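You operate a simulated robot arm through the tools that you are given. There is no shell and no other tool.

You run a simulated robot arm. Do the job below in one go: nothing can be reset, and whatever is moved stays where it is left.

Task
Switch off, lay the loom in its saddles and shut both clips.
Fine: machine one's window side head switch; it stays off.

The check looks at the end state, three seconds after you hand in, the way a careful person would. Anything else that was tipped, shoved, dropped, spilled or broken makes it a failure.

Robot
A 7-joint arm with a three-finger gripper, fixed in place. Base frame: the origin is at the foot of the arm, x ahead of it, y to its left, z up; the work surface is at about z = 600. Readings come in mm, rad, newtons and seconds.
Its first joint turns from -2.897 to 2.897 rad. Payload 2.69 kg.
Tool frame: the origin (TCP) lies between the finger pads and is the grasp point; the fingertips stand 30 mm ahead of it; z points along the fingers, y is the line along which they close. Largest opening 128 mm; the body of the gripper starts 117 mm behind the TCP.
Orientation is that of the tool frame in the base frame, as [roll, pitch, yaw] about the fixed x, y, z axes, in that order (R = Rz(yaw) Ry(pitch) Rx(roll)). With the fingers straight down and closing along the base's y, the tool's x points along the base's -x, its y along +y and its z along -z.

Tools
- The arm moves only by the tool servo_tool. Its argument "deltas" is a list of rows, each a list of 2 entries, a list of its own where there are three numbers: the shift along the tool's x, y, z in mm, then the turn, a rotation vector about the tool's x, y, z in rad. In form: [[[dx, dy, dz], [wx, wy, wz]], ...]. A call has 1 to 20 rows; each row shifts and turns the commanded pose from where the row before left it, along the tool's axes as they then stand. "jaw" is the gripper command, from -1 (fully open) to 1 (shut), values between in proportion, set as the call begins (left out, the last holds). Rows are played at 5 a second. More than 50 mm and 0.15 rad between two rows, or a gripper value outside its range, and nothing of the call is played. A pose out of reach is approached as far as the arm can. The call stops where the force on the tool passes 40 N (or 10 N more than at its start, if that is more) or the arm is blocked; 0.2 s more then pass. Each finger halts on what it meets, pressing with about 33 N; the grip force reading is that of the motor and also rises with nothing between the fingers. The clock runs only during rows and for 0.2 s after the last one: add rows that do not move to give the fingers time. The reply holds the time, the measured pose of the TCP, the force on the tool along the base axes, the opening and the grip force, in the units named above and with some noise, with the torque about the TCP (base axes, N m) and any sound that the robot's microphone picked up, and new pictures: "views" is both (left out), scene, wrist or none.
- Cameras (640 x 400 px; columns grow to the right, rows downward): "scene" is fixed at [221.7, -648.5, 1355.8]; the picture's right is [0.90, -0.44, 0.00], its down [-0.17, -0.34, -0.93] and it looks along [0.40, 0.83, -0.38] (base axes); focal length 312 px, centre (320, 200). "wrist" rides on the gripper at [58, 54, -131] in the tool frame; the picture's right is [-0.68, 0.74, 0.00], its down [-0.62, -0.57, -0.55] and it looks along [-0.40, -0.37, 0.84] (tool axes); focal length 234 px, centre (320, 200). There is no depth. A picture from a camera that has moved, and an enlarged one, comes with that camera's place and axes in the base frame and with its lens.
- slide_trunk(by): slides the trunk up (or, below 0, down) by that many mm; the arm rides with it, the base frame stays. It gives what a move gives, with no picture.
- enlarge(camera, box): a new picture of the part [left, top, right, bottom] of that camera's present view, enlarged. It takes no simulated time.
- job_done(): hands the job in; it is judged then, once.

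Places have to be worked out from the pictures, the camera data and where the tool is seen. Open the gripper and draw the arm clear of the work before you hand the job in, unless the task says otherwise.

The tools are called after "Call:" as a command line: name --argument value ..., lists and objects as JSON in quotes. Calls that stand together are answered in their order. servo_tool: Moves the arm, as the interface text tells. Its arguments: {"type":"object","properties":{"deltas":{"type":"array"},"jaw":{"type":"number"},"views":{"type":"string","enum":["both","scene","wrist","none"]}},"required":["deltas"]} The other tools are called the same way: slide_trunk (by) slides the trunk up or down; enlarge (camera, box) takes an enlarged picture of a part of a camera's view; job_done () hands the job in.

At the start:

```text
t: 0.0
tool_pos: [507.3, 571.9, 962.1]
tool_rot: [3.141, -0.001, -3.141]
force: [0.2, -0.7, 0.4]
moment: [-0.02, -0.02, -0.01]
opening: 127.8
grasp_force: 0.1
trunk travel left (down, up): [-150.0, 200.0]
```

scene: 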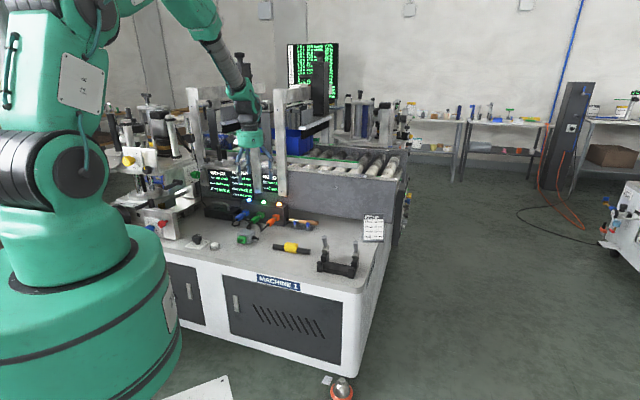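
wrist: 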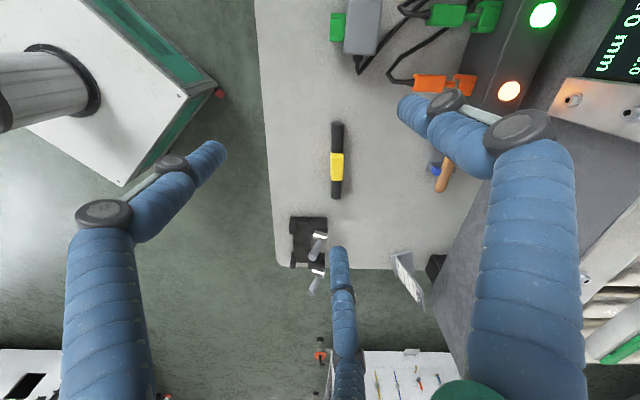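

I'll start by looking closely at the bench in both cameras before moving anything.

Call:
enlarge --camera "scene" --box '[180, 180, 400, 300]'

Call:
enlarge --camera "wrist" --box '[250, 0, 640, 300]'

Call:
enlarge --camera "scene" --box '[100, 80, 420, 260]'

```text
2.91 times, centred on (290, 240) of scene
camera zoom: at [221.7, -648.5, 1355.8], right [0.9, -0.44, 0.0], down [-0.17, -0.34, -0.93], along [0.4, 0.83, -0.38], focal length 909 px, centre (407, 84)
```

zoom: 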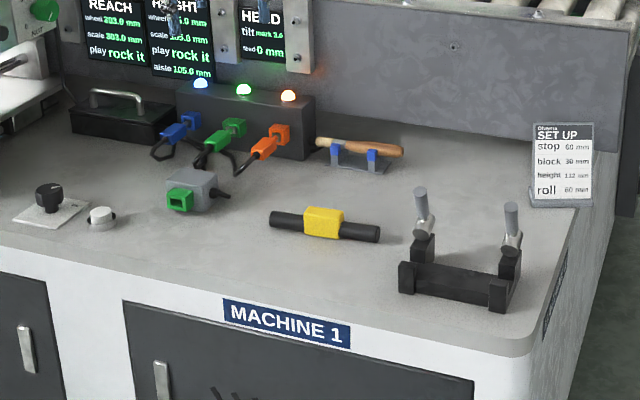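

```text
1.33 times, centred on (445, 150) of wrist
camera zoom: at [450.4, 624.8, 1093.9], right [0.68, 0.74, 0.0], down [0.62, -0.57, 0.55], along [0.4, -0.37, -0.84], focal length 312 px, centre (153, 267)
```

zoom: 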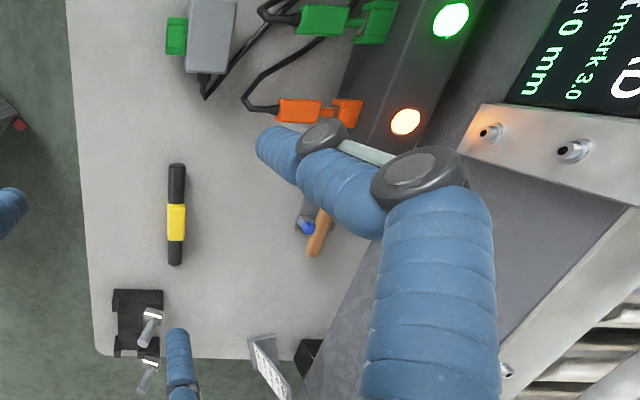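

```text
2.00 times, centred on (260, 170) of scene
camera zoom: at [221.7, -648.5, 1355.8], right [0.9, -0.44, 0.0], down [-0.17, -0.34, -0.93], along [0.4, 0.83, -0.38], focal length 625 px, centre (440, 260)
```

zoom: 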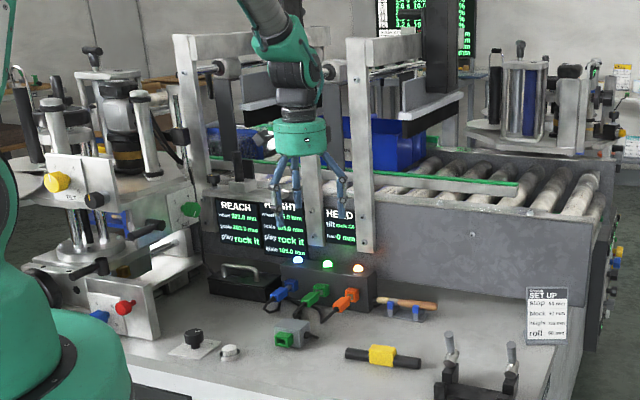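

The bench holds a dark rod with a yellow band (probably the loom), a black two-saddle holder with grey clips, a knob on a plate, and coloured connectors. I'll zoom in to read the labels and find the head switches.

Call:
enlarge --camera "scene" --box '[170, 220, 260, 276]'

Call:
enlarge --camera "scene" --box '[100, 130, 210, 200]'

Call:
enlarge --camera "scene" --box '[190, 160, 290, 222]'

Call:
enlarge --camera "scene" --box '[320, 80, 440, 155]'

Call:
enlarge --camera "scene" --box '[300, 205, 400, 280]'

Call:
enlarge --camera "scene" --box '[590, 170, 640, 280]'

Call:
enlarge --camera "scene" --box '[280, 40, 345, 100]'

Call:
enlarge --camera "scene" --box '[100, 190, 210, 260]'

```text
7.11 times, centred on (215, 248) of scene
camera zoom: at [221.7, -648.5, 1355.8], right [0.9, -0.44, 0.0], down [-0.17, -0.34, -0.93], along [0.4, 0.83, -0.38], focal length 2221 px, centre (1067, -141)
```

zoom: 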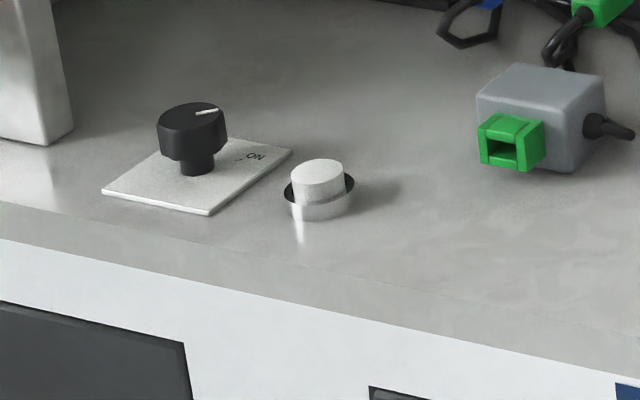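

```text
5.71 times, centred on (155, 165) of scene
camera zoom: at [221.7, -648.5, 1355.8], right [0.9, -0.44, 0.0], down [-0.17, -0.34, -0.93], along [0.4, 0.83, -0.38], focal length 1785 px, centre (1263, 400)
```

zoom: 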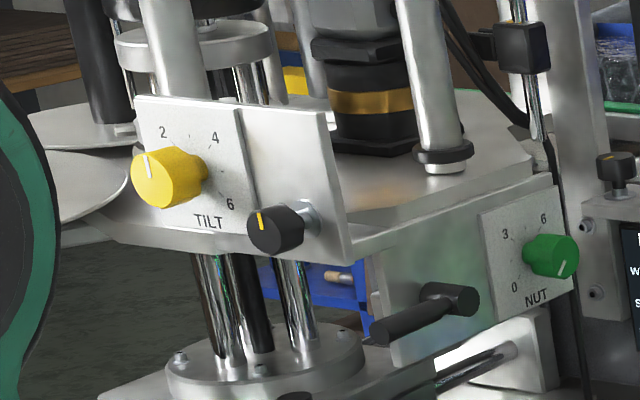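

```text
6.40 times, centred on (240, 191) of scene
camera zoom: at [221.7, -648.5, 1355.8], right [0.9, -0.44, 0.0], down [-0.17, -0.34, -0.93], along [0.4, 0.83, -0.38], focal length 1999 px, centre (832, 258)
```

zoom: 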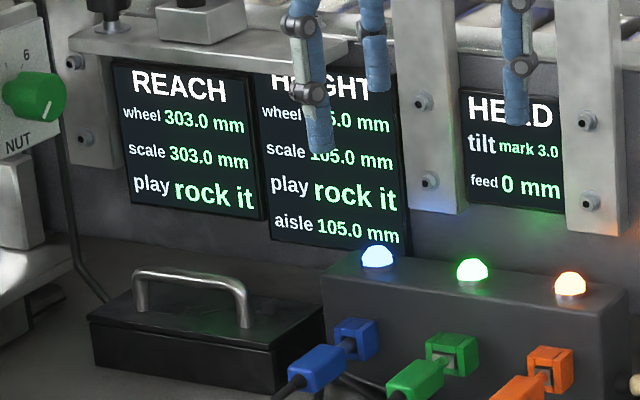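

```text
5.33 times, centred on (380, 118) of scene
camera zoom: at [221.7, -648.5, 1355.8], right [0.9, -0.44, 0.0], down [-0.17, -0.34, -0.93], along [0.4, 0.83, -0.38], focal length 1666 px, centre (0, 640)
```

zoom: 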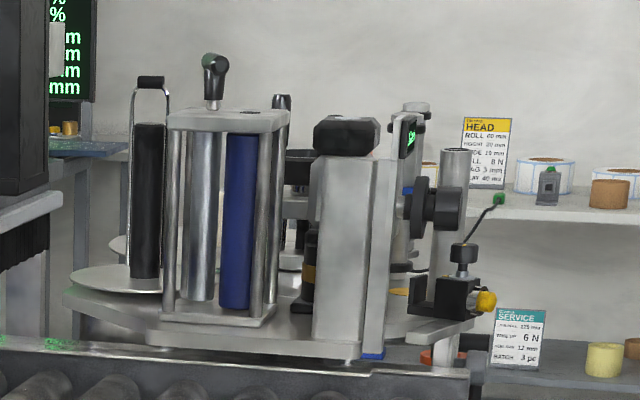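

```text
5.33 times, centred on (350, 242) of scene
camera zoom: at [221.7, -648.5, 1355.8], right [0.9, -0.44, 0.0], down [-0.17, -0.34, -0.93], along [0.4, 0.83, -0.38], focal length 1666 px, centre (160, -27)
```

zoom: 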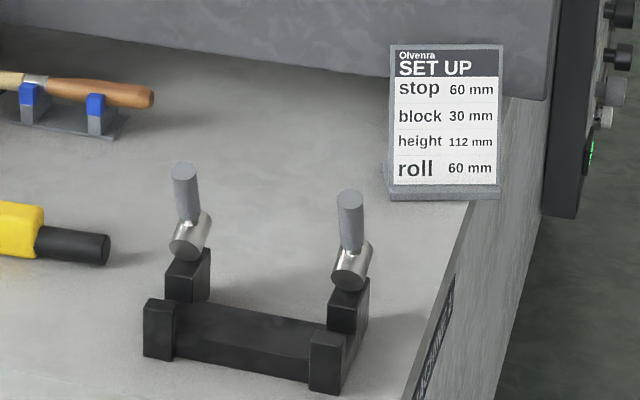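

```text
3.64 times, centred on (615, 225) of scene
camera zoom: at [221.7, -648.5, 1355.8], right [0.9, -0.44, 0.0], down [-0.17, -0.34, -0.93], along [0.4, 0.83, -0.38], focal length 1136 px, centre (-753, 109)
```

zoom: 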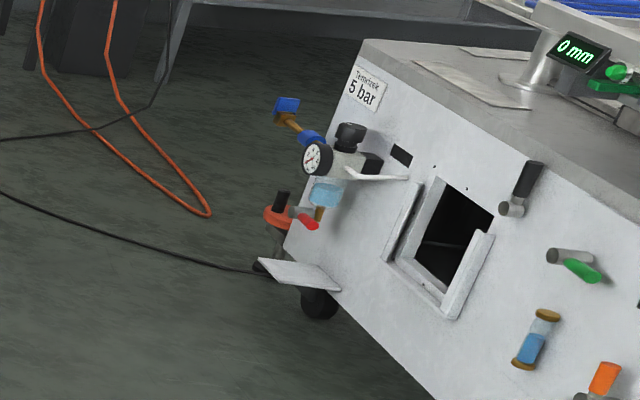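

```text
6.67 times, centred on (312, 70) of scene
camera zoom: at [221.7, -648.5, 1355.8], right [0.9, -0.44, 0.0], down [-0.17, -0.34, -0.93], along [0.4, 0.83, -0.38], focal length 2082 px, centre (370, 1067)
```

zoom: 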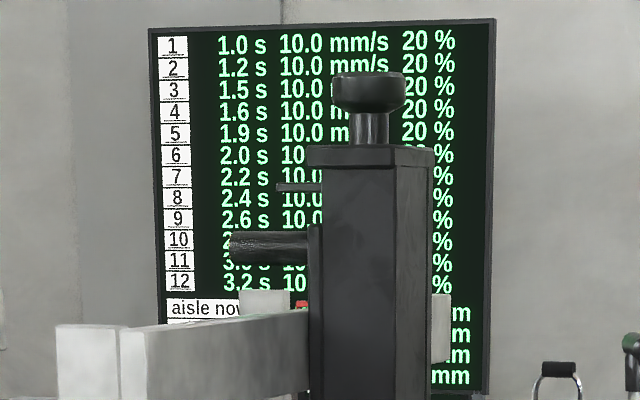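

```text
5.71 times, centred on (155, 225) of scene
camera zoom: at [221.7, -648.5, 1355.8], right [0.9, -0.44, 0.0], down [-0.17, -0.34, -0.93], along [0.4, 0.83, -0.38], focal length 1785 px, centre (1263, 57)
```

zoom: 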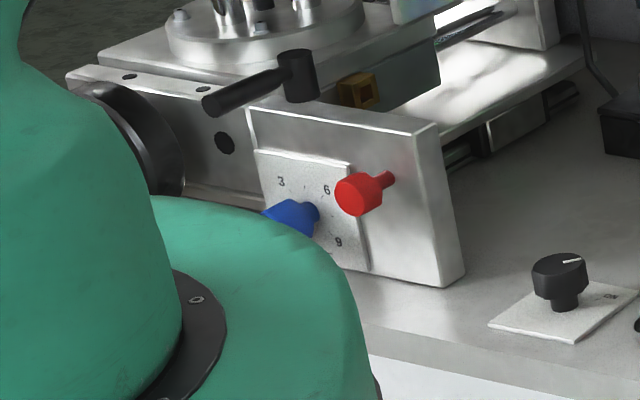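

The bench edge works out at roughly 45° to the base axes, with the switch plate near (254, 758) and the saddles near (700, 230). I still need to know which side is "window side", so I'll check the rest of the scene for signs and other switches.

Call:
enlarge --camera "scene" --box '[380, 60, 560, 172]'

Call:
enlarge --camera "scene" --box '[540, 70, 640, 170]'

Call:
enlarge --camera "scene" --box '[240, 0, 440, 60]'

Call:
enlarge --camera "scene" --box '[360, 170, 430, 260]'

Call:
enlarge --camera "wrist" --box '[0, 0, 260, 180]'

Call:
enlarge --camera "wrist" --box '[250, 190, 480, 400]'

Call:
enlarge --camera "scene" --box '[90, 80, 290, 200]'

Call:
enlarge --camera "scene" --box '[150, 360, 380, 400]'

```text
3.56 times, centred on (470, 116) of scene
camera zoom: at [221.7, -648.5, 1355.8], right [0.9, -0.44, 0.0], down [-0.17, -0.34, -0.93], along [0.4, 0.83, -0.38], focal length 1110 px, centre (-213, 499)
```

zoom: 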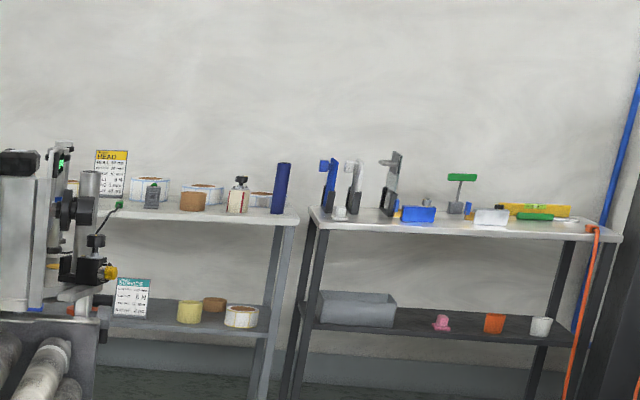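

```text
4.00 times, centred on (590, 120) of scene
camera zoom: at [221.7, -648.5, 1355.8], right [0.9, -0.44, 0.0], down [-0.17, -0.34, -0.93], along [0.4, 0.83, -0.38], focal length 1249 px, centre (-760, 520)
```

zoom: 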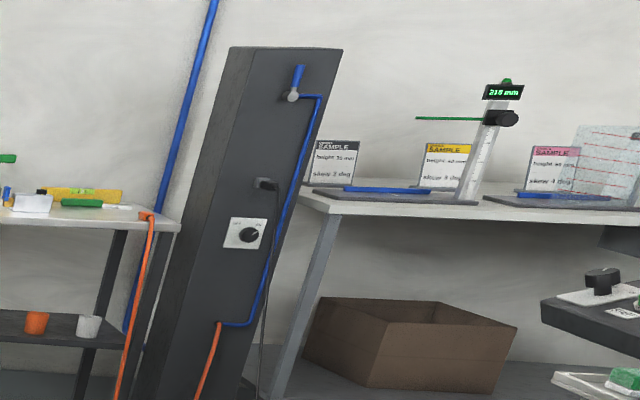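

```text
3.20 times, centred on (340, 30) of scene
camera zoom: at [221.7, -648.5, 1355.8], right [0.9, -0.44, 0.0], down [-0.17, -0.34, -0.93], along [0.4, 0.83, -0.38], focal length 1000 px, centre (256, 744)
```

zoom: 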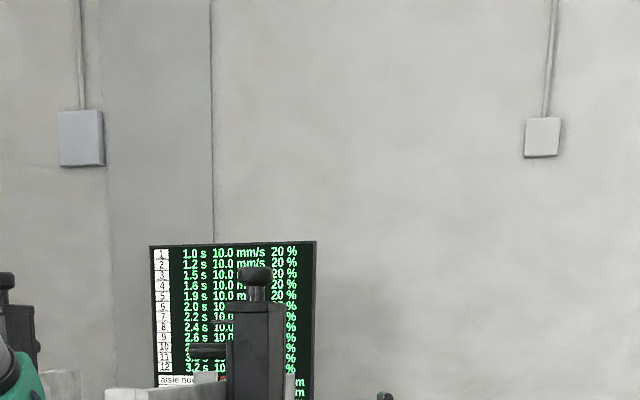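

```text
4.44 times, centred on (395, 215) of scene
camera zoom: at [221.7, -648.5, 1355.8], right [0.9, -0.44, 0.0], down [-0.17, -0.34, -0.93], along [0.4, 0.83, -0.38], focal length 1388 px, centre (-13, 133)
```

zoom: 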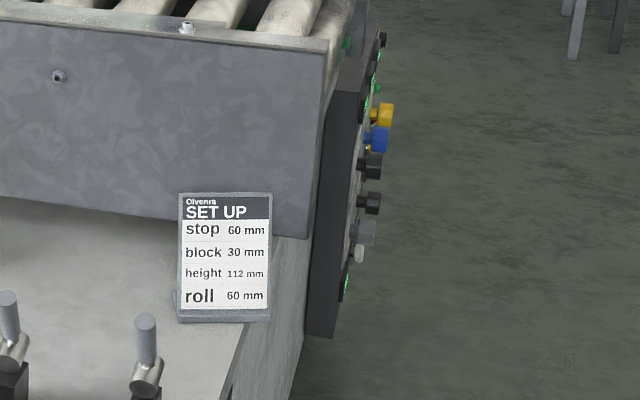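

```text
2.22 times, centred on (130, 90) of wrist
camera zoom: at [450.4, 624.8, 1093.9], right [0.68, 0.74, 0.0], down [0.62, -0.57, 0.55], along [0.4, -0.37, -0.84], focal length 520 px, centre (742, 444)
```

zoom: 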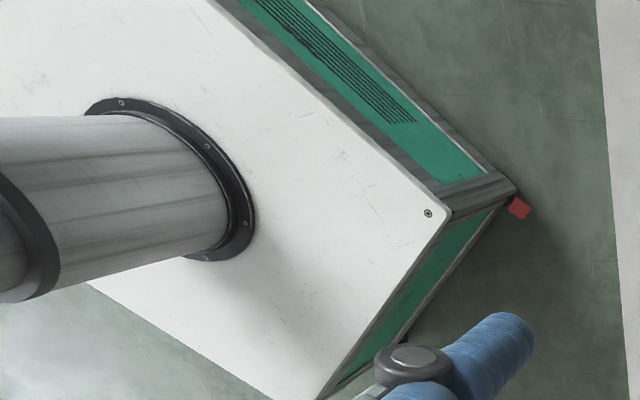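

```text
1.90 times, centred on (365, 295) of wrist
camera zoom: at [450.4, 624.8, 1093.9], right [0.68, 0.74, 0.0], down [0.62, -0.57, 0.55], along [0.4, -0.37, -0.84], focal length 446 px, centre (234, 19)
```

zoom: 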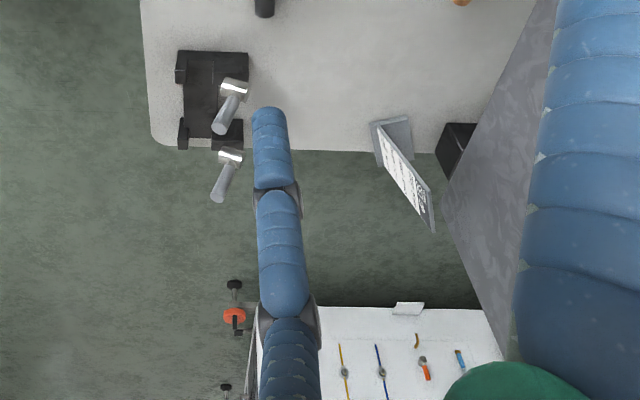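

```text
3.20 times, centred on (190, 140) of scene
camera zoom: at [221.7, -648.5, 1355.8], right [0.9, -0.44, 0.0], down [-0.17, -0.34, -0.93], along [0.4, 0.83, -0.38], focal length 1000 px, centre (736, 392)
```

zoom: 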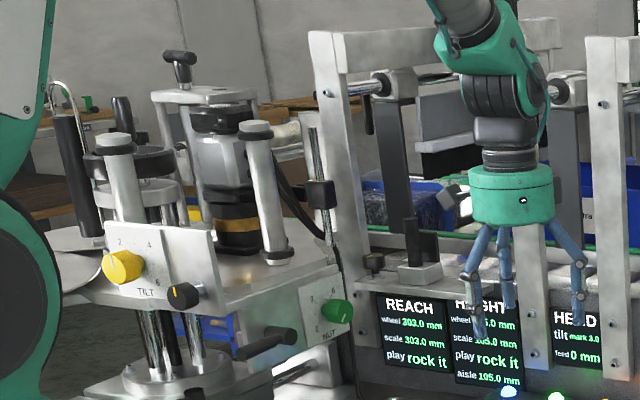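

```text
2.78 times, centred on (265, 380) of scene
camera zoom: at [221.7, -648.5, 1355.8], right [0.9, -0.44, 0.0], down [-0.17, -0.34, -0.93], along [0.4, 0.83, -0.38], focal length 869 px, centre (473, -301)
```

zoom: 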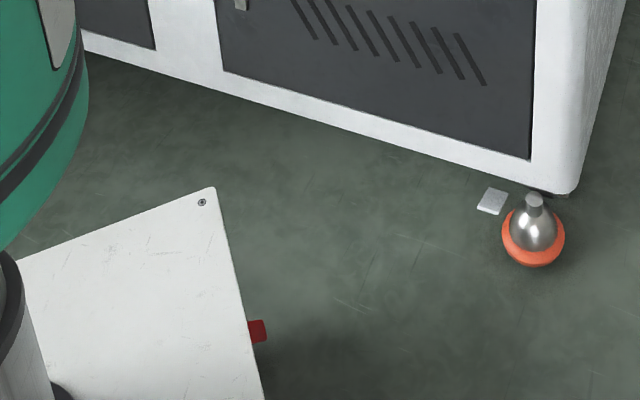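

No window sign is visible yet, and the rendered gripper looks odd, with three blue limbs. I'll close and reopen the jaws in free air to see where the fingers really are.

Call:
servo_tool --deltas '[[[0, 0, 0], [0, 0, 0]], [[0, 0, 0], [0, 0, 0]], [[0, 0, 0], [0, 0, 0]]]' --jaw 1

```text
t: 0.8
tool_pos: [508.5, 570.6, 962.4]
tool_rot: [-3.141, 0.0, 3.141]
force: [0.6, -0.7, -1.0]
moment: [-0.01, 0.01, -0.01]
opening: 1.9
grasp_force: 30.8
trunk travel left (down, up): [-150.0, 200.0]
camera wrist: at [450.4, 624.8, 1093.9], right [0.68, 0.74, 0.0], down [0.62, -0.57, 0.55], along [0.4, -0.37, -0.84], focal length 234 px, centre (320, 200)
```

scene: 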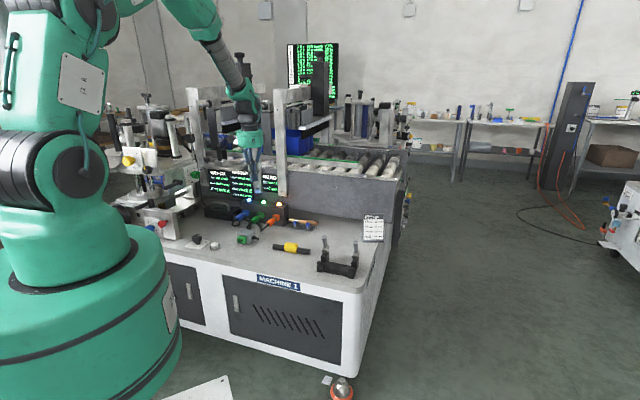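
wrist: 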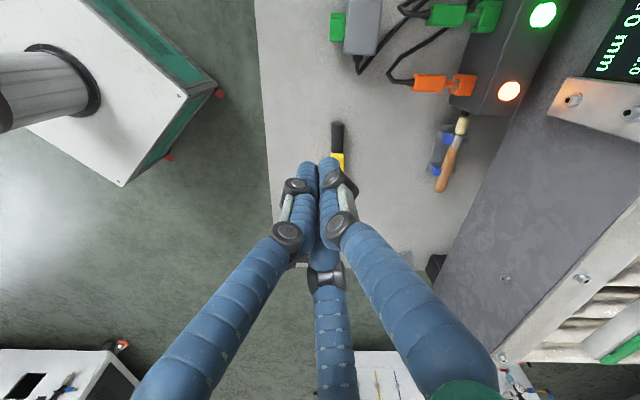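

Closed, all three rendered limbs meet at the tool tip, so the TCP geometry holds. Next I'll tilt the wrist camera up to about horizontal, looking along the machine's front to the right, to find the window side.

Call:
servo_tool --deltas '[[[0, 0, -20], [0, 0, 0]], [[0, 0, -20], [-0.102, 0.111, 0]], [[0, 0, 0], [-0.1, 0.109, 0]], [[0, 0, 0], [-0.1, 0.109, 0]], [[0, 0, 0], [-0.1, 0.109, 0]], [[0, 0, 0], [-0.1, 0.109, 0]], [[0, 0, 0], [-0.1, 0.109, 0]]]'

```text
t: 2.4
tool_pos: [508.2, 571.2, 1002.8]
tool_rot: [2.443, -0.61, -2.914]
force: [0.7, -0.1, 0.7]
moment: [-0.03, 0.01, 0.01]
opening: 2.0
grasp_force: 31.5
trunk travel left (down, up): [-150.0, 200.0]
camera wrist: at [547.6, 535.7, 1147.4], right [0.68, 0.74, 0.0], down [0.7, -0.64, -0.31], along [-0.23, 0.21, -0.95], focal length 234 px, centre (320, 200)
```

scene: 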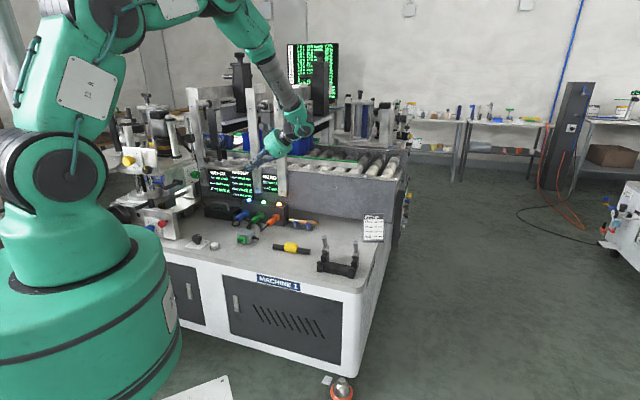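
wrist: 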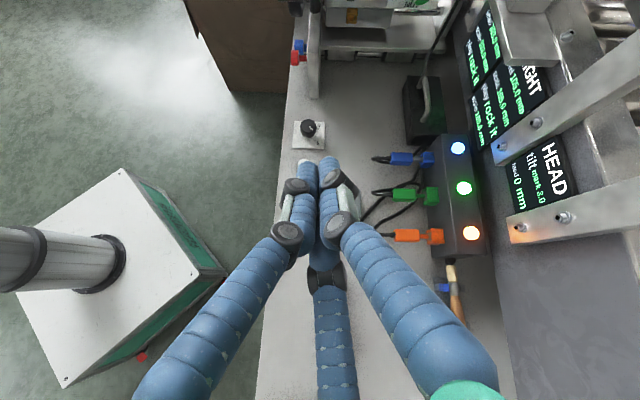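

The camera is mounted inverted, so it now looks down and to the left. It does show the knob plate from above, so I'll enlarge that and the displays.

Call:
enlarge --camera "wrist" --box '[270, 90, 370, 160]'

Call:
enlarge --camera "wrist" --box '[370, 0, 600, 144]'

Call:
enlarge --camera "wrist" --box '[180, 0, 400, 140]'

Call:
enlarge --camera "wrist" --box '[340, 100, 640, 300]'

```text
5.71 times, centred on (320, 125) of wrist
camera zoom: at [547.6, 535.7, 1147.4], right [0.68, 0.74, 0.0], down [0.7, -0.64, -0.31], along [-0.23, 0.21, -0.95], focal length 1338 px, centre (320, 629)
```

zoom: 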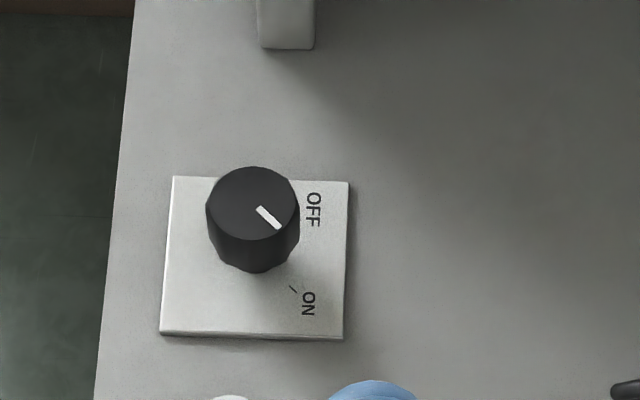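

```text
2.78 times, centred on (485, 72) of wrist
camera zoom: at [547.6, 535.7, 1147.4], right [0.68, 0.74, 0.0], down [0.7, -0.64, -0.31], along [-0.23, 0.21, -0.95], focal length 650 px, centre (-138, 556)
```

zoom: 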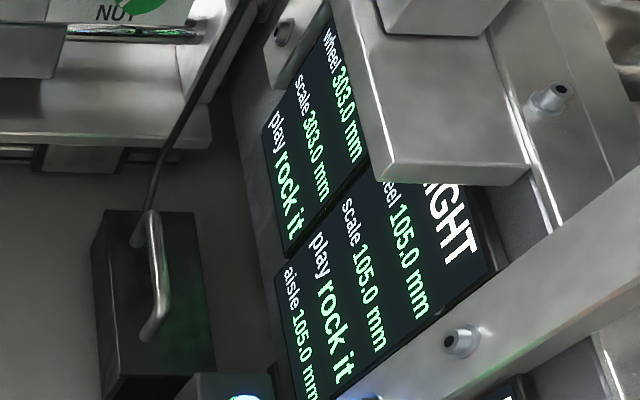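

```text
2.86 times, centred on (290, 70) of wrist
camera zoom: at [547.6, 535.7, 1147.4], right [0.68, 0.74, 0.0], down [0.7, -0.64, -0.31], along [-0.23, 0.21, -0.95], focal length 669 px, centre (406, 571)
```

zoom: 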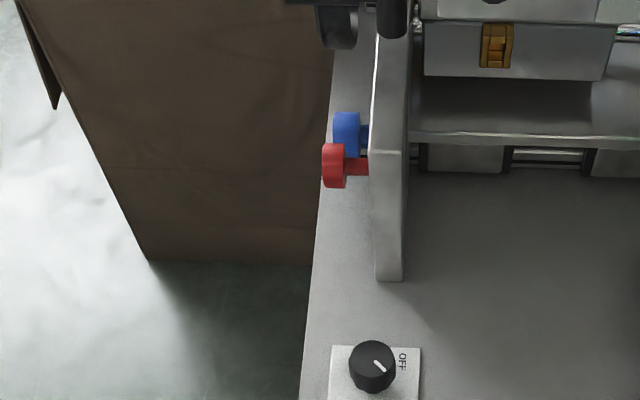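

```text
2.00 times, centred on (490, 200) of wrist
camera zoom: at [547.6, 535.7, 1147.4], right [0.68, 0.74, 0.0], down [0.7, -0.64, -0.31], along [-0.23, 0.21, -0.95], focal length 468 px, centre (-20, 200)
```

zoom: 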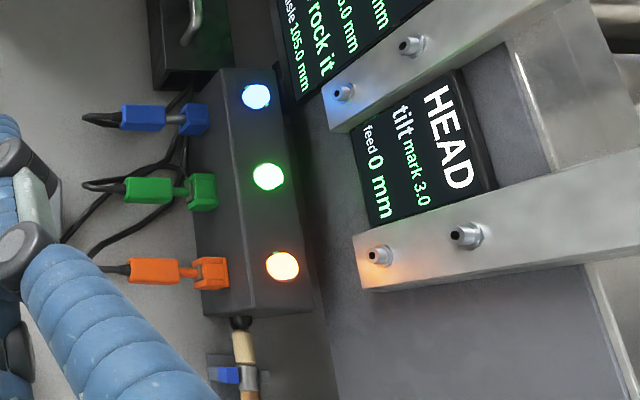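

The knob points at ON, and OFF is a quarter turn counter-clockwise from above. The HEIGHT display lists "aisle" as the other head, which suggests this near side is the window side. Next I'll level the tool, align its yaw with the bench, and move over to the loom and saddles.

Call:
servo_tool --deltas '[[[0, 0, 0], [0.1, -0.109, 0]], [[0, 0, 0], [0.1, -0.109, 0]], [[0, 0, 0], [0.1, -0.109, 0]], [[0, 0, 0], [0.1, -0.109, 0]], [[0, 0, 0], [0.1, -0.109, 0]], [[0, 0, 0], [0.102, -0.111, 0]], [[0, 0, 0], [0, 0, 0.131]], [[0, 0, 0], [0, 0, 0.131]], [[0, 0, 0], [0, 0, 0.131]], [[0, 0, 0], [0, 0, 0.131]], [[0, 0, 0], [0, 0, 0.131]], [[0, 0, 0], [0, 0, 0.131]], [[-37, -10, 20], [0, 0, 0]], [[-37, -10, 20], [0, 0, 0]], [[-37, -10, 20], [0, 0, 0]], [[-37, -10, 20], [0, 0, 0]], [[-37, -10, 20], [0, 0, 0]], [[-37, -10, 20], [0, 0, 0]], [[0, 0, 0], [0, 0, 0]]]'

```text
t: 6.4
tool_pos: [623.9, 372.9, 881.3]
tool_rot: [3.141, -0.002, 2.354]
force: [0.6, -0.4, -0.5]
moment: [0.01, 0.05, -0.02]
opening: 1.9
grasp_force: 31.6
trunk travel left (down, up): [-150.0, 200.0]
camera wrist: at [621.6, 451.9, 1013.0], right [1.0, 0.04, 0.0], down [0.03, -0.84, 0.55], along [0.02, -0.55, -0.84], focal length 234 px, centre (320, 200)
```

scene: 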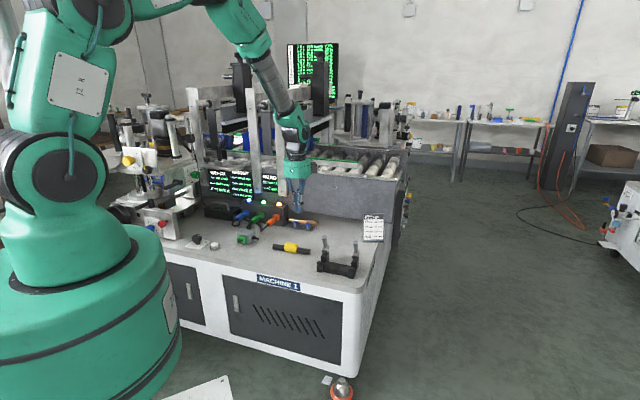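
wrist: 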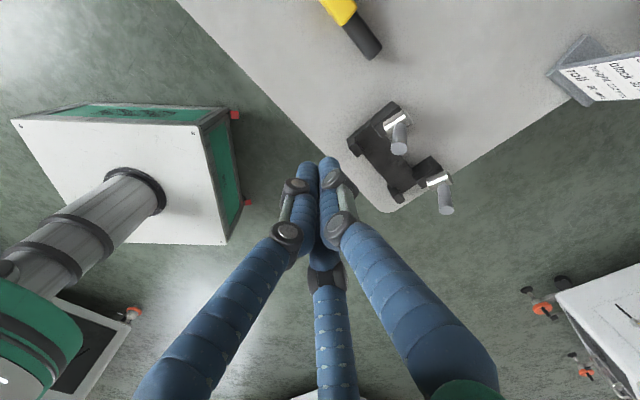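

The saddle holder is in view now, at the right front corner of the bench. I'll enlarge it and the end of the loom.

Call:
enlarge --camera "wrist" --box '[320, 80, 480, 230]'

Call:
enlarge --camera "wrist" --box '[300, 0, 420, 80]'

Call:
enlarge --camera "scene" --box '[310, 230, 365, 280]'

Call:
enlarge --camera "scene" --box '[225, 220, 325, 270]'

```text
2.67 times, centred on (400, 155) of wrist
camera zoom: at [621.6, 451.9, 1013.0], right [1.0, 0.04, 0.0], down [0.03, -0.84, 0.55], along [0.02, -0.55, -0.84], focal length 624 px, centre (107, 320)
```

zoom: 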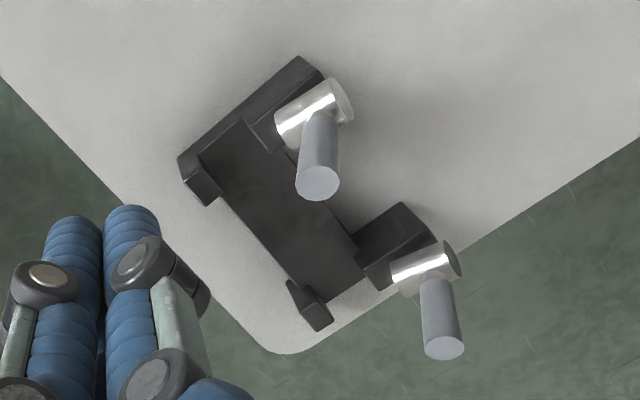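

```text
5.00 times, centred on (360, 40) of wrist
camera zoom: at [621.6, 451.9, 1013.0], right [1.0, 0.04, 0.0], down [0.03, -0.84, 0.55], along [0.02, -0.55, -0.84], focal length 1171 px, centre (120, 1000)
```

zoom: 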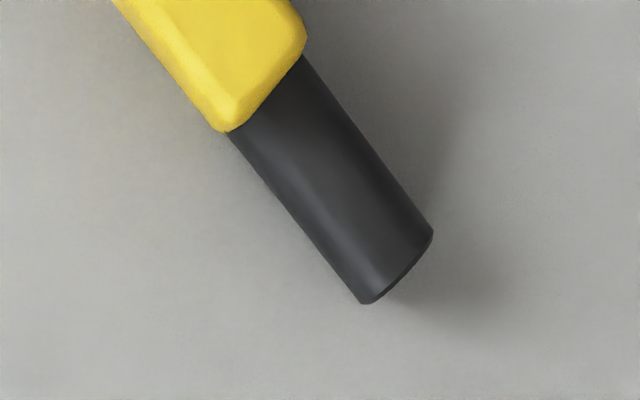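

```text
8.00 times, centred on (338, 255) of scene
camera zoom: at [221.7, -648.5, 1355.8], right [0.9, -0.44, 0.0], down [-0.17, -0.34, -0.93], along [0.4, 0.83, -0.38], focal length 2499 px, centre (180, -240)
```

zoom: 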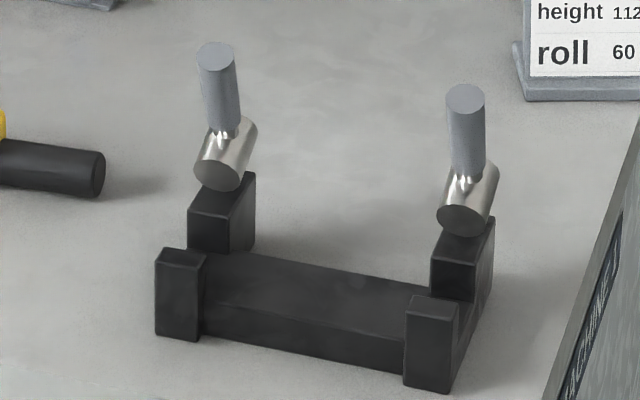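

```text
6.40 times, centred on (275, 245) of scene
camera zoom: at [221.7, -648.5, 1355.8], right [0.9, -0.44, 0.0], down [-0.17, -0.34, -0.93], along [0.4, 0.83, -0.38], focal length 1999 px, centre (608, -88)
```

zoom: 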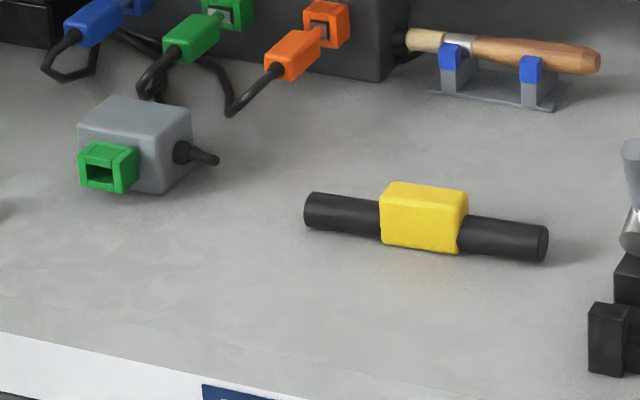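

Enlargements render crisply, so I can inspect the saddles and clips from here. I'll zoom in tightly from both cameras.

Call:
enlarge --camera "wrist" --box '[340, 95, 420, 145]'

Call:
enlarge --camera "wrist" --box '[385, 145, 465, 220]'

Call:
enlarge --camera "scene" --box '[316, 232, 340, 276]'

Call:
enlarge --camera "scene" --box '[340, 236, 370, 282]'

```text
8.00 times, centred on (380, 120) of wrist
camera zoom: at [621.6, 451.9, 1013.0], right [1.0, 0.04, 0.0], down [0.03, -0.84, 0.55], along [0.02, -0.55, -0.84], focal length 1873 px, centre (-160, 840)
```

zoom: 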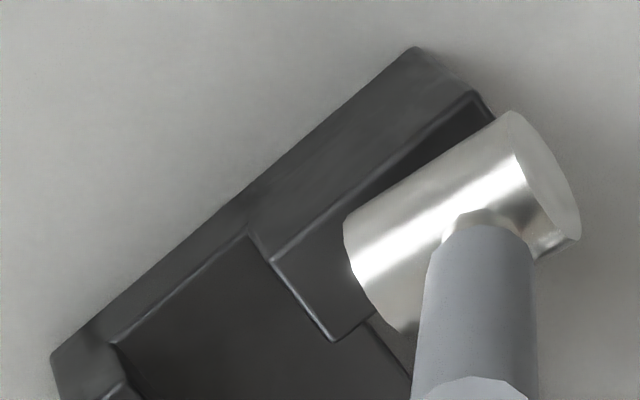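

```text
5.33 times, centred on (425, 182) of wrist
camera zoom: at [621.6, 451.9, 1013.0], right [1.0, 0.04, 0.0], down [0.03, -0.84, 0.55], along [0.02, -0.55, -0.84], focal length 1249 px, centre (-240, 293)
```

zoom: 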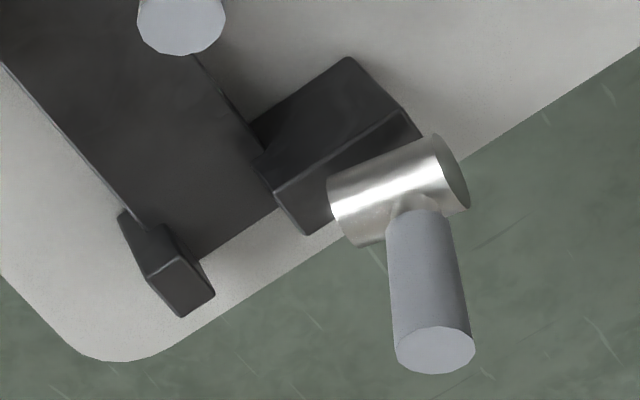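

```text
9.09 times, centred on (328, 254) of scene
camera zoom: at [221.7, -648.5, 1355.8], right [0.9, -0.44, 0.0], down [-0.17, -0.34, -0.93], along [0.4, 0.83, -0.38], focal length 2839 px, centre (247, -291)
```

zoom: 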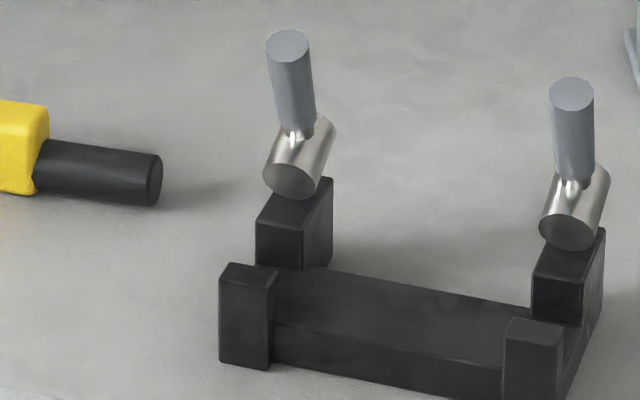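

```text
8.70 times, centred on (355, 259) of scene
camera zoom: at [221.7, -648.5, 1355.8], right [0.9, -0.44, 0.0], down [-0.17, -0.34, -0.93], along [0.4, 0.83, -0.38], focal length 2716 px, centre (16, -313)
```

zoom: 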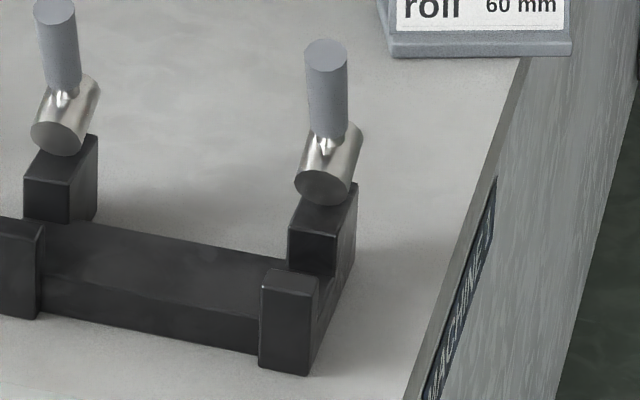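

Triangulation puts the right clip hub near u=394, v=778, z=666, with its lever leaning slightly towards the channel. The clips look like they hinge about the bench-parallel axis and shut by swinging forward over the channel. Before touching the switch I'll look at the tower beside the knob to check clearances.

Call:
servo_tool --deltas '[[[0, 0, 0], [0, 0, -0.131]], [[0, 0, 0], [0, 0, -0.131]], [[0, 0, 0], [0, 0, -0.131]], [[0, 0, 0], [0, 0, -0.131]], [[0, 0, 0], [0, 0, -0.131]], [[0, 0, 0], [0, 0, -0.131]], [[33.6, 32.6, -6], [0, 0, 0]], [[33.6, 32.6, -6], [0, 0, 0]], [[33.6, 32.6, -6], [0, 0, 0]], [[33.6, 32.6, -6], [0, 0, 0]], [[33.6, 32.6, -6], [0, 0, 0]], [[33.6, 32.6, -6], [0, 0, 0]], [[33.6, 32.6, -6], [0, 0, 0]], [[0, 0, 0], [-0.1, 0.109, 0]], [[0, 0, 0], [-0.1, 0.109, 0]], [[0, 0, 0], [-0.1, 0.109, 0]], [[0, 0, 0], [-0.1, 0.109, 0]], [[0, 0, 0], [-0.1, 0.109, 0]], [[0, 0, 0], [-0.1, 0.109, 0]], [[0, 0, 0], [-0.1, 0.109, 0]]]'

```text
t: 10.6
tool_pos: [387.7, 600.4, 925.2]
tool_rot: [2.286, -0.688, -2.819]
force: [0.1, -0.5, 0.4]
moment: [0.0, -0.04, -0.01]
opening: 2.0
grasp_force: 31.6
trunk travel left (down, up): [-150.0, 200.0]
camera wrist: at [442.1, 550.9, 1060.6], right [0.68, 0.74, 0.0], down [0.66, -0.61, -0.44], along [-0.33, 0.3, -0.9], focal length 234 px, centre (320, 200)
```

scene: 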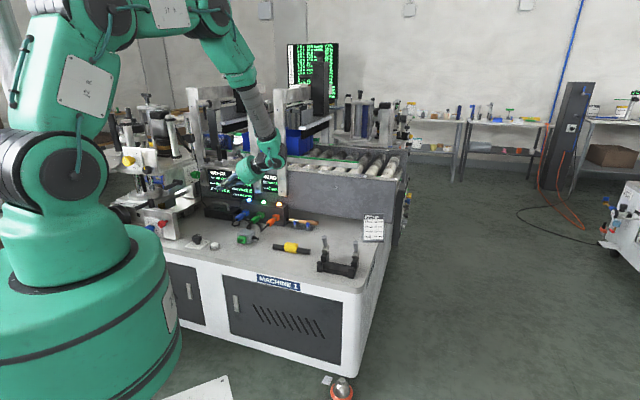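
wrist: 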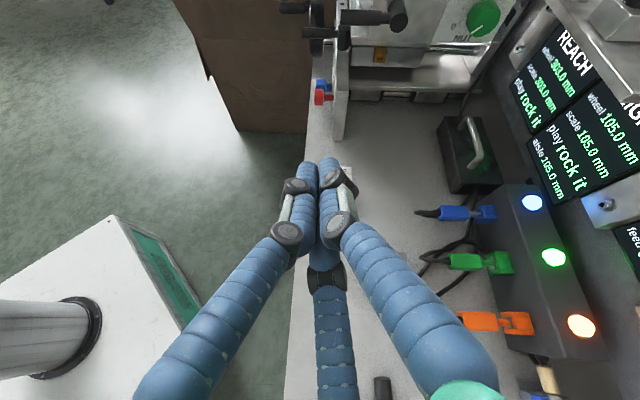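

The bright daylight patch on the floor lies on the robot's side of the bench, which supports this being the window side. I'll open the jaws and tilt further to see the tower and the surroundings.

Call:
servo_tool --deltas '[[[0, 0, 0], [-0.1, 0.109, 0]], [[0, 0, 0], [-0.1, 0.109, 0]], [[0, 0, 0], [-0.1, 0.109, 0]], [[0, 0, 0], [-0.1, 0.109, 0]], [[0, 0, 0], [0, 0, 0]]]' --jaw -1

```text
t: 11.8
tool_pos: [385.9, 599.7, 924.9]
tool_rot: [1.485, -0.826, -2.253]
force: [0.5, 0.2, -0.2]
moment: [0.02, 0.01, 0.0]
opening: 128.2
grasp_force: 0.1
trunk travel left (down, up): [-150.0, 200.0]
camera wrist: at [488.6, 508.9, 996.4], right [0.68, 0.74, 0.0], down [0.37, -0.34, -0.87], along [-0.64, 0.59, -0.5], focal length 234 px, centre (320, 200)
```

scene: 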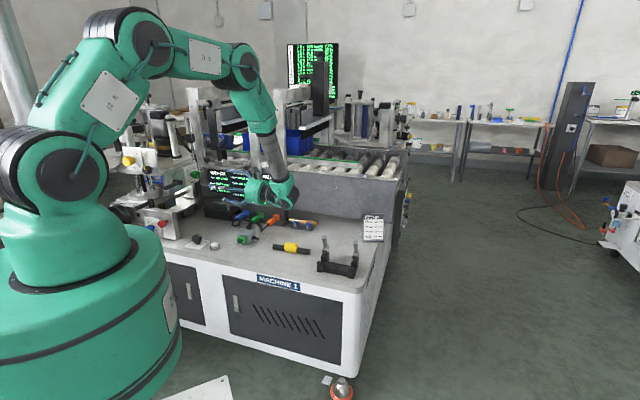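
wrist: 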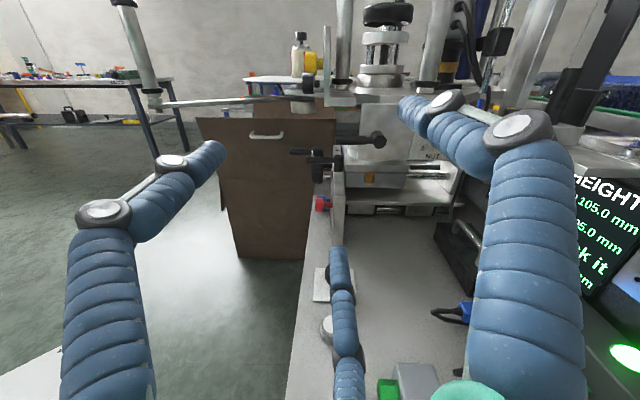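

The knob plate has roughly 125 mm clearance to the tower's panel, and the handles above sit further left. I'll bring the tool back to vertical and start turning it so that a +90° turn at the knob keeps the camera side away from the tower.

Call:
servo_tool --deltas '[[[0, 0, 0], [0.1, -0.109, 0]], [[0, 0, 0], [0.1, -0.109, 0]], [[0, 0, 0], [0.1, -0.109, 0]], [[0, 0, 0], [0.1, -0.109, 0]], [[0, 0, 0], [0.1, -0.109, 0]], [[0, 0, 0], [0.1, -0.109, 0]], [[0, 0, 0], [0.1, -0.109, 0]], [[0, 0, 0], [0.1, -0.109, 0]], [[0, 0, 0], [0.1, -0.109, 0]], [[0, 0, 0], [0.1, -0.109, 0]], [[0, 0, 0], [0.1, -0.109, 0]], [[0, 0, 0], [0, 0, 0.14725]], [[0, 0, 0], [0, 0, 0.14725]], [[0, 0, 0], [0, 0, 0.14725]], [[0, 0, 0], [0, 0, 0.14725]], [[0, 0, 0], [0, 0, 0.14725]], [[0, 0, 0], [0, 0, 0.14725]], [[0, 0, 0], [0, 0, 0.14725]], [[0, 0, 0], [0, 0, 0.14725]]]' --jaw -1 --views "wrist"

```text
t: 15.8
tool_pos: [387.1, 600.2, 923.4]
tool_rot: [3.14, 0.0, 1.962]
force: [0.0, 0.0, 0.1]
moment: [-0.03, 0.01, 0.02]
opening: 128.2
grasp_force: 0.1
trunk travel left (down, up): [-150.0, 200.0]
camera wrist: at [415.8, 674.1, 1055.3], right [0.94, -0.35, 0.0], down [-0.29, -0.78, 0.55], along [-0.19, -0.52, -0.84], focal length 234 px, centre (320, 200)
```

wrist: 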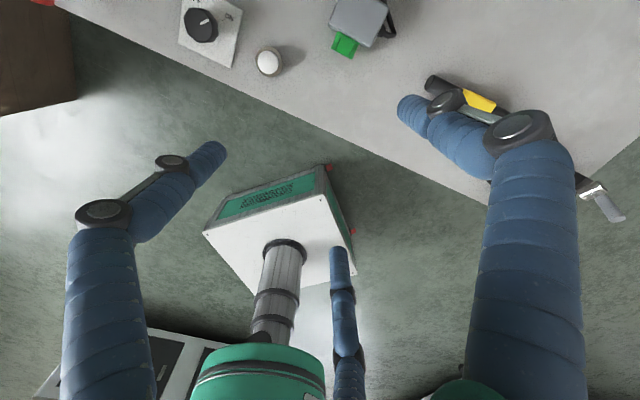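

The yaw is 112° and everything is clear. I'll continue the turn to 45° and check that the wrist can reach that angle.

Call:
servo_tool --deltas '[[[0, 0, 0], [0, 0, 0.14725]], [[0, 0, 0], [0, 0, 0.14725]], [[0, 0, 0], [0, 0, 0.14725]], [[0, 0, 0], [0, 0, 0.14725]], [[0, 0, 0], [0, 0, 0.14725]], [[0, 0, 0], [0, 0, 0.14725]], [[0, 0, 0], [0, 0, 0.14725]], [[0, 0, 0], [0, 0, 0.14725]], [[0, 0, 0], [0, 0, 0]]]' --views "wrist"

Call:
enlarge --camera "scene" --box '[140, 200, 260, 270]'

```text
t: 17.8
tool_pos: [392.2, 589.5, 914.6]
tool_rot: [-3.108, -0.002, 1.082]
force: [-0.1, -0.4, -1.0]
moment: [-0.11, 0.04, 0.0]
opening: 127.9
grasp_force: 0.1
out of reach, approached as far as the arm can: row 6, 7, 8
trunk travel left (down, up): [-150.0, 200.0]
camera wrist: at [472.4, 614.2, 1045.1], right [0.33, -0.94, -0.03], down [-0.77, -0.29, 0.57], along [-0.54, -0.17, -0.82], focal length 234 px, centre (320, 200)
```

wrist: 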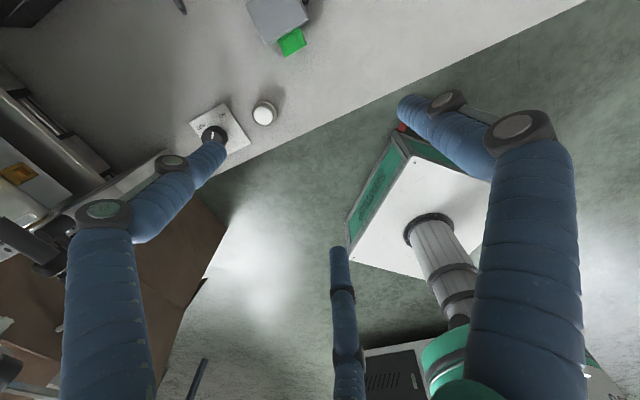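

```text
5.33 times, centred on (200, 235) of scene
camera zoom: at [221.7, -648.5, 1355.8], right [0.9, -0.44, 0.0], down [-0.17, -0.34, -0.93], along [0.4, 0.83, -0.38], focal length 1666 px, centre (960, 13)
```

zoom: 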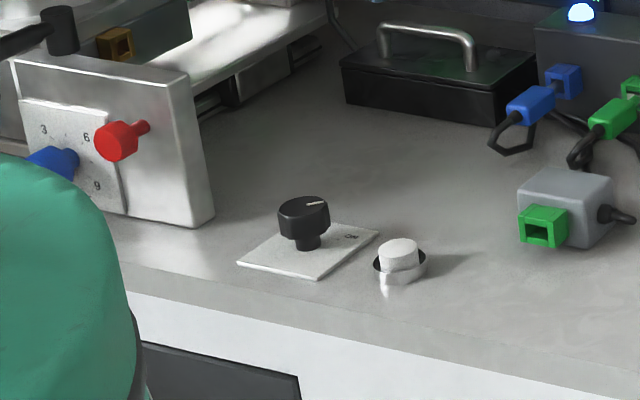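

The wrist limit is near yaw 62° here, so I'll use the other range, 270° to 360° at the knob. I'll start turning back that way with the jaws open.

Call:
servo_tool --deltas '[[[0, 0, 0], [0, 0, -0.1445]], [[0, 0, 0], [0, 0, -0.1445]], [[0, 0, 0], [0, 0, -0.1445]], [[0, 0, 0], [0, 0, -0.1445]], [[0, 0, 0], [0, 0, -0.1445]], [[0, 0, 0], [0, 0, -0.1445]], [[0, 0, 0], [0, 0, -0.1445]], [[0, 0, 0], [0, 0, -0.1445]], [[0, 0, 0], [0, 0, -0.1445]], [[0, 0, 0], [0, 0, -0.1445]], [[0, 0, 0], [0, 0, -0.1445]], [[0, 0, 0], [0, 0, -0.1445]], [[0, 0, 0], [0, 0, -0.1445]], [[0, 0, 0], [0, 0, -0.1445]], [[0, 0, 0], [0, 0, -0.1445]], [[0, 0, 0], [0, 0, -0.1445]], [[0, 0, 0], [0, 0, 0]]]' --views "wrist"

```text
t: 21.4
tool_pos: [392.9, 589.5, 915.9]
tool_rot: [3.116, -0.022, -2.886]
force: [0.0, 0.1, -0.5]
moment: [0.0, 0.01, 0.0]
opening: 127.9
grasp_force: 0.0
trunk travel left (down, up): [-150.0, 200.0]
camera wrist: at [327.8, 624.6, 1051.0], right [0.47, 0.88, 0.0], down [0.75, -0.4, 0.52], along [0.46, -0.24, -0.85], focal length 234 px, centre (320, 200)
```

wrist: 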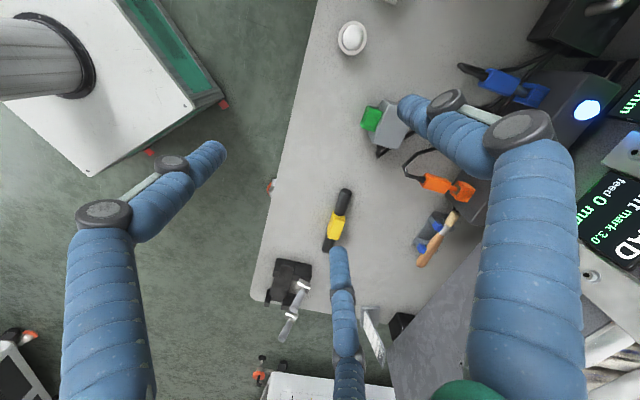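

The yaw is now 194.6° with a small residual tilt from the limit. I'll correct the tilt, finish turning to 270°, and move above the knob at about z=800.

Call:
servo_tool --deltas '[[[0, 0, 0], [0.0256, -0.022, 0]], [[0, 0, 0], [0, 0, -0.1462]], [[0, 0, 0], [0, 0, -0.1462]], [[0, 0, 0], [0, 0, -0.1462]], [[0, 0, 0], [0, 0, -0.1462]], [[0, 0, 0], [0, 0, -0.1462]], [[0, 0, 0], [0, 0, -0.1462]], [[0, 0, 0], [0, 0, -0.1462]], [[0, 0, 0], [0, 0, -0.1462]], [[0, 0, 0], [0, 0, -0.1462]], [[-34, 27, 23], [0, 0, 0]], [[-34, 27, 23], [0, 0, 0]], [[-34, 27, 23], [0, 0, 0]], [[-34, 27, 23], [0, 0, 0]], [[-33, 27, 23], [0, 0, 0]], [[0, 0, 0], [0, 0, 0]]]'

```text
t: 24.8
tool_pos: [256.2, 757.5, 798.6]
tool_rot: [-3.141, -0.003, -1.57]
force: [-0.9, 0.3, -0.4]
moment: [-0.03, -0.05, -0.02]
opening: 128.1
grasp_force: 0.1
trunk travel left (down, up): [-150.0, 200.0]
camera wrist: at [203.3, 699.2, 931.1], right [-0.74, 0.68, 0.0], down [0.57, 0.62, 0.55], along [0.37, 0.4, -0.84], focal length 234 px, centre (320, 200)
```

scene: 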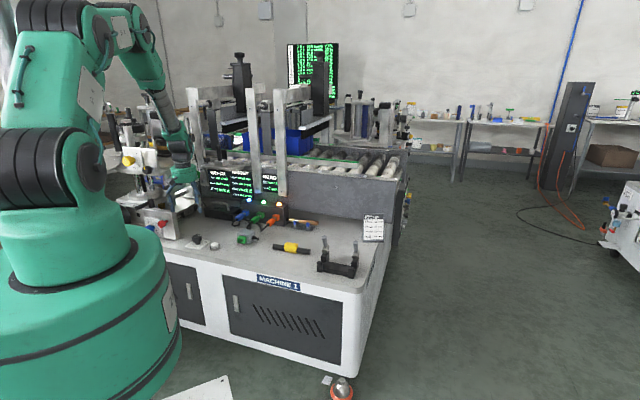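
wrist: 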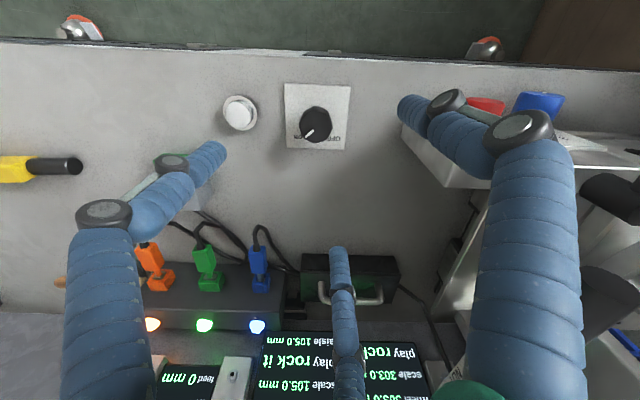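

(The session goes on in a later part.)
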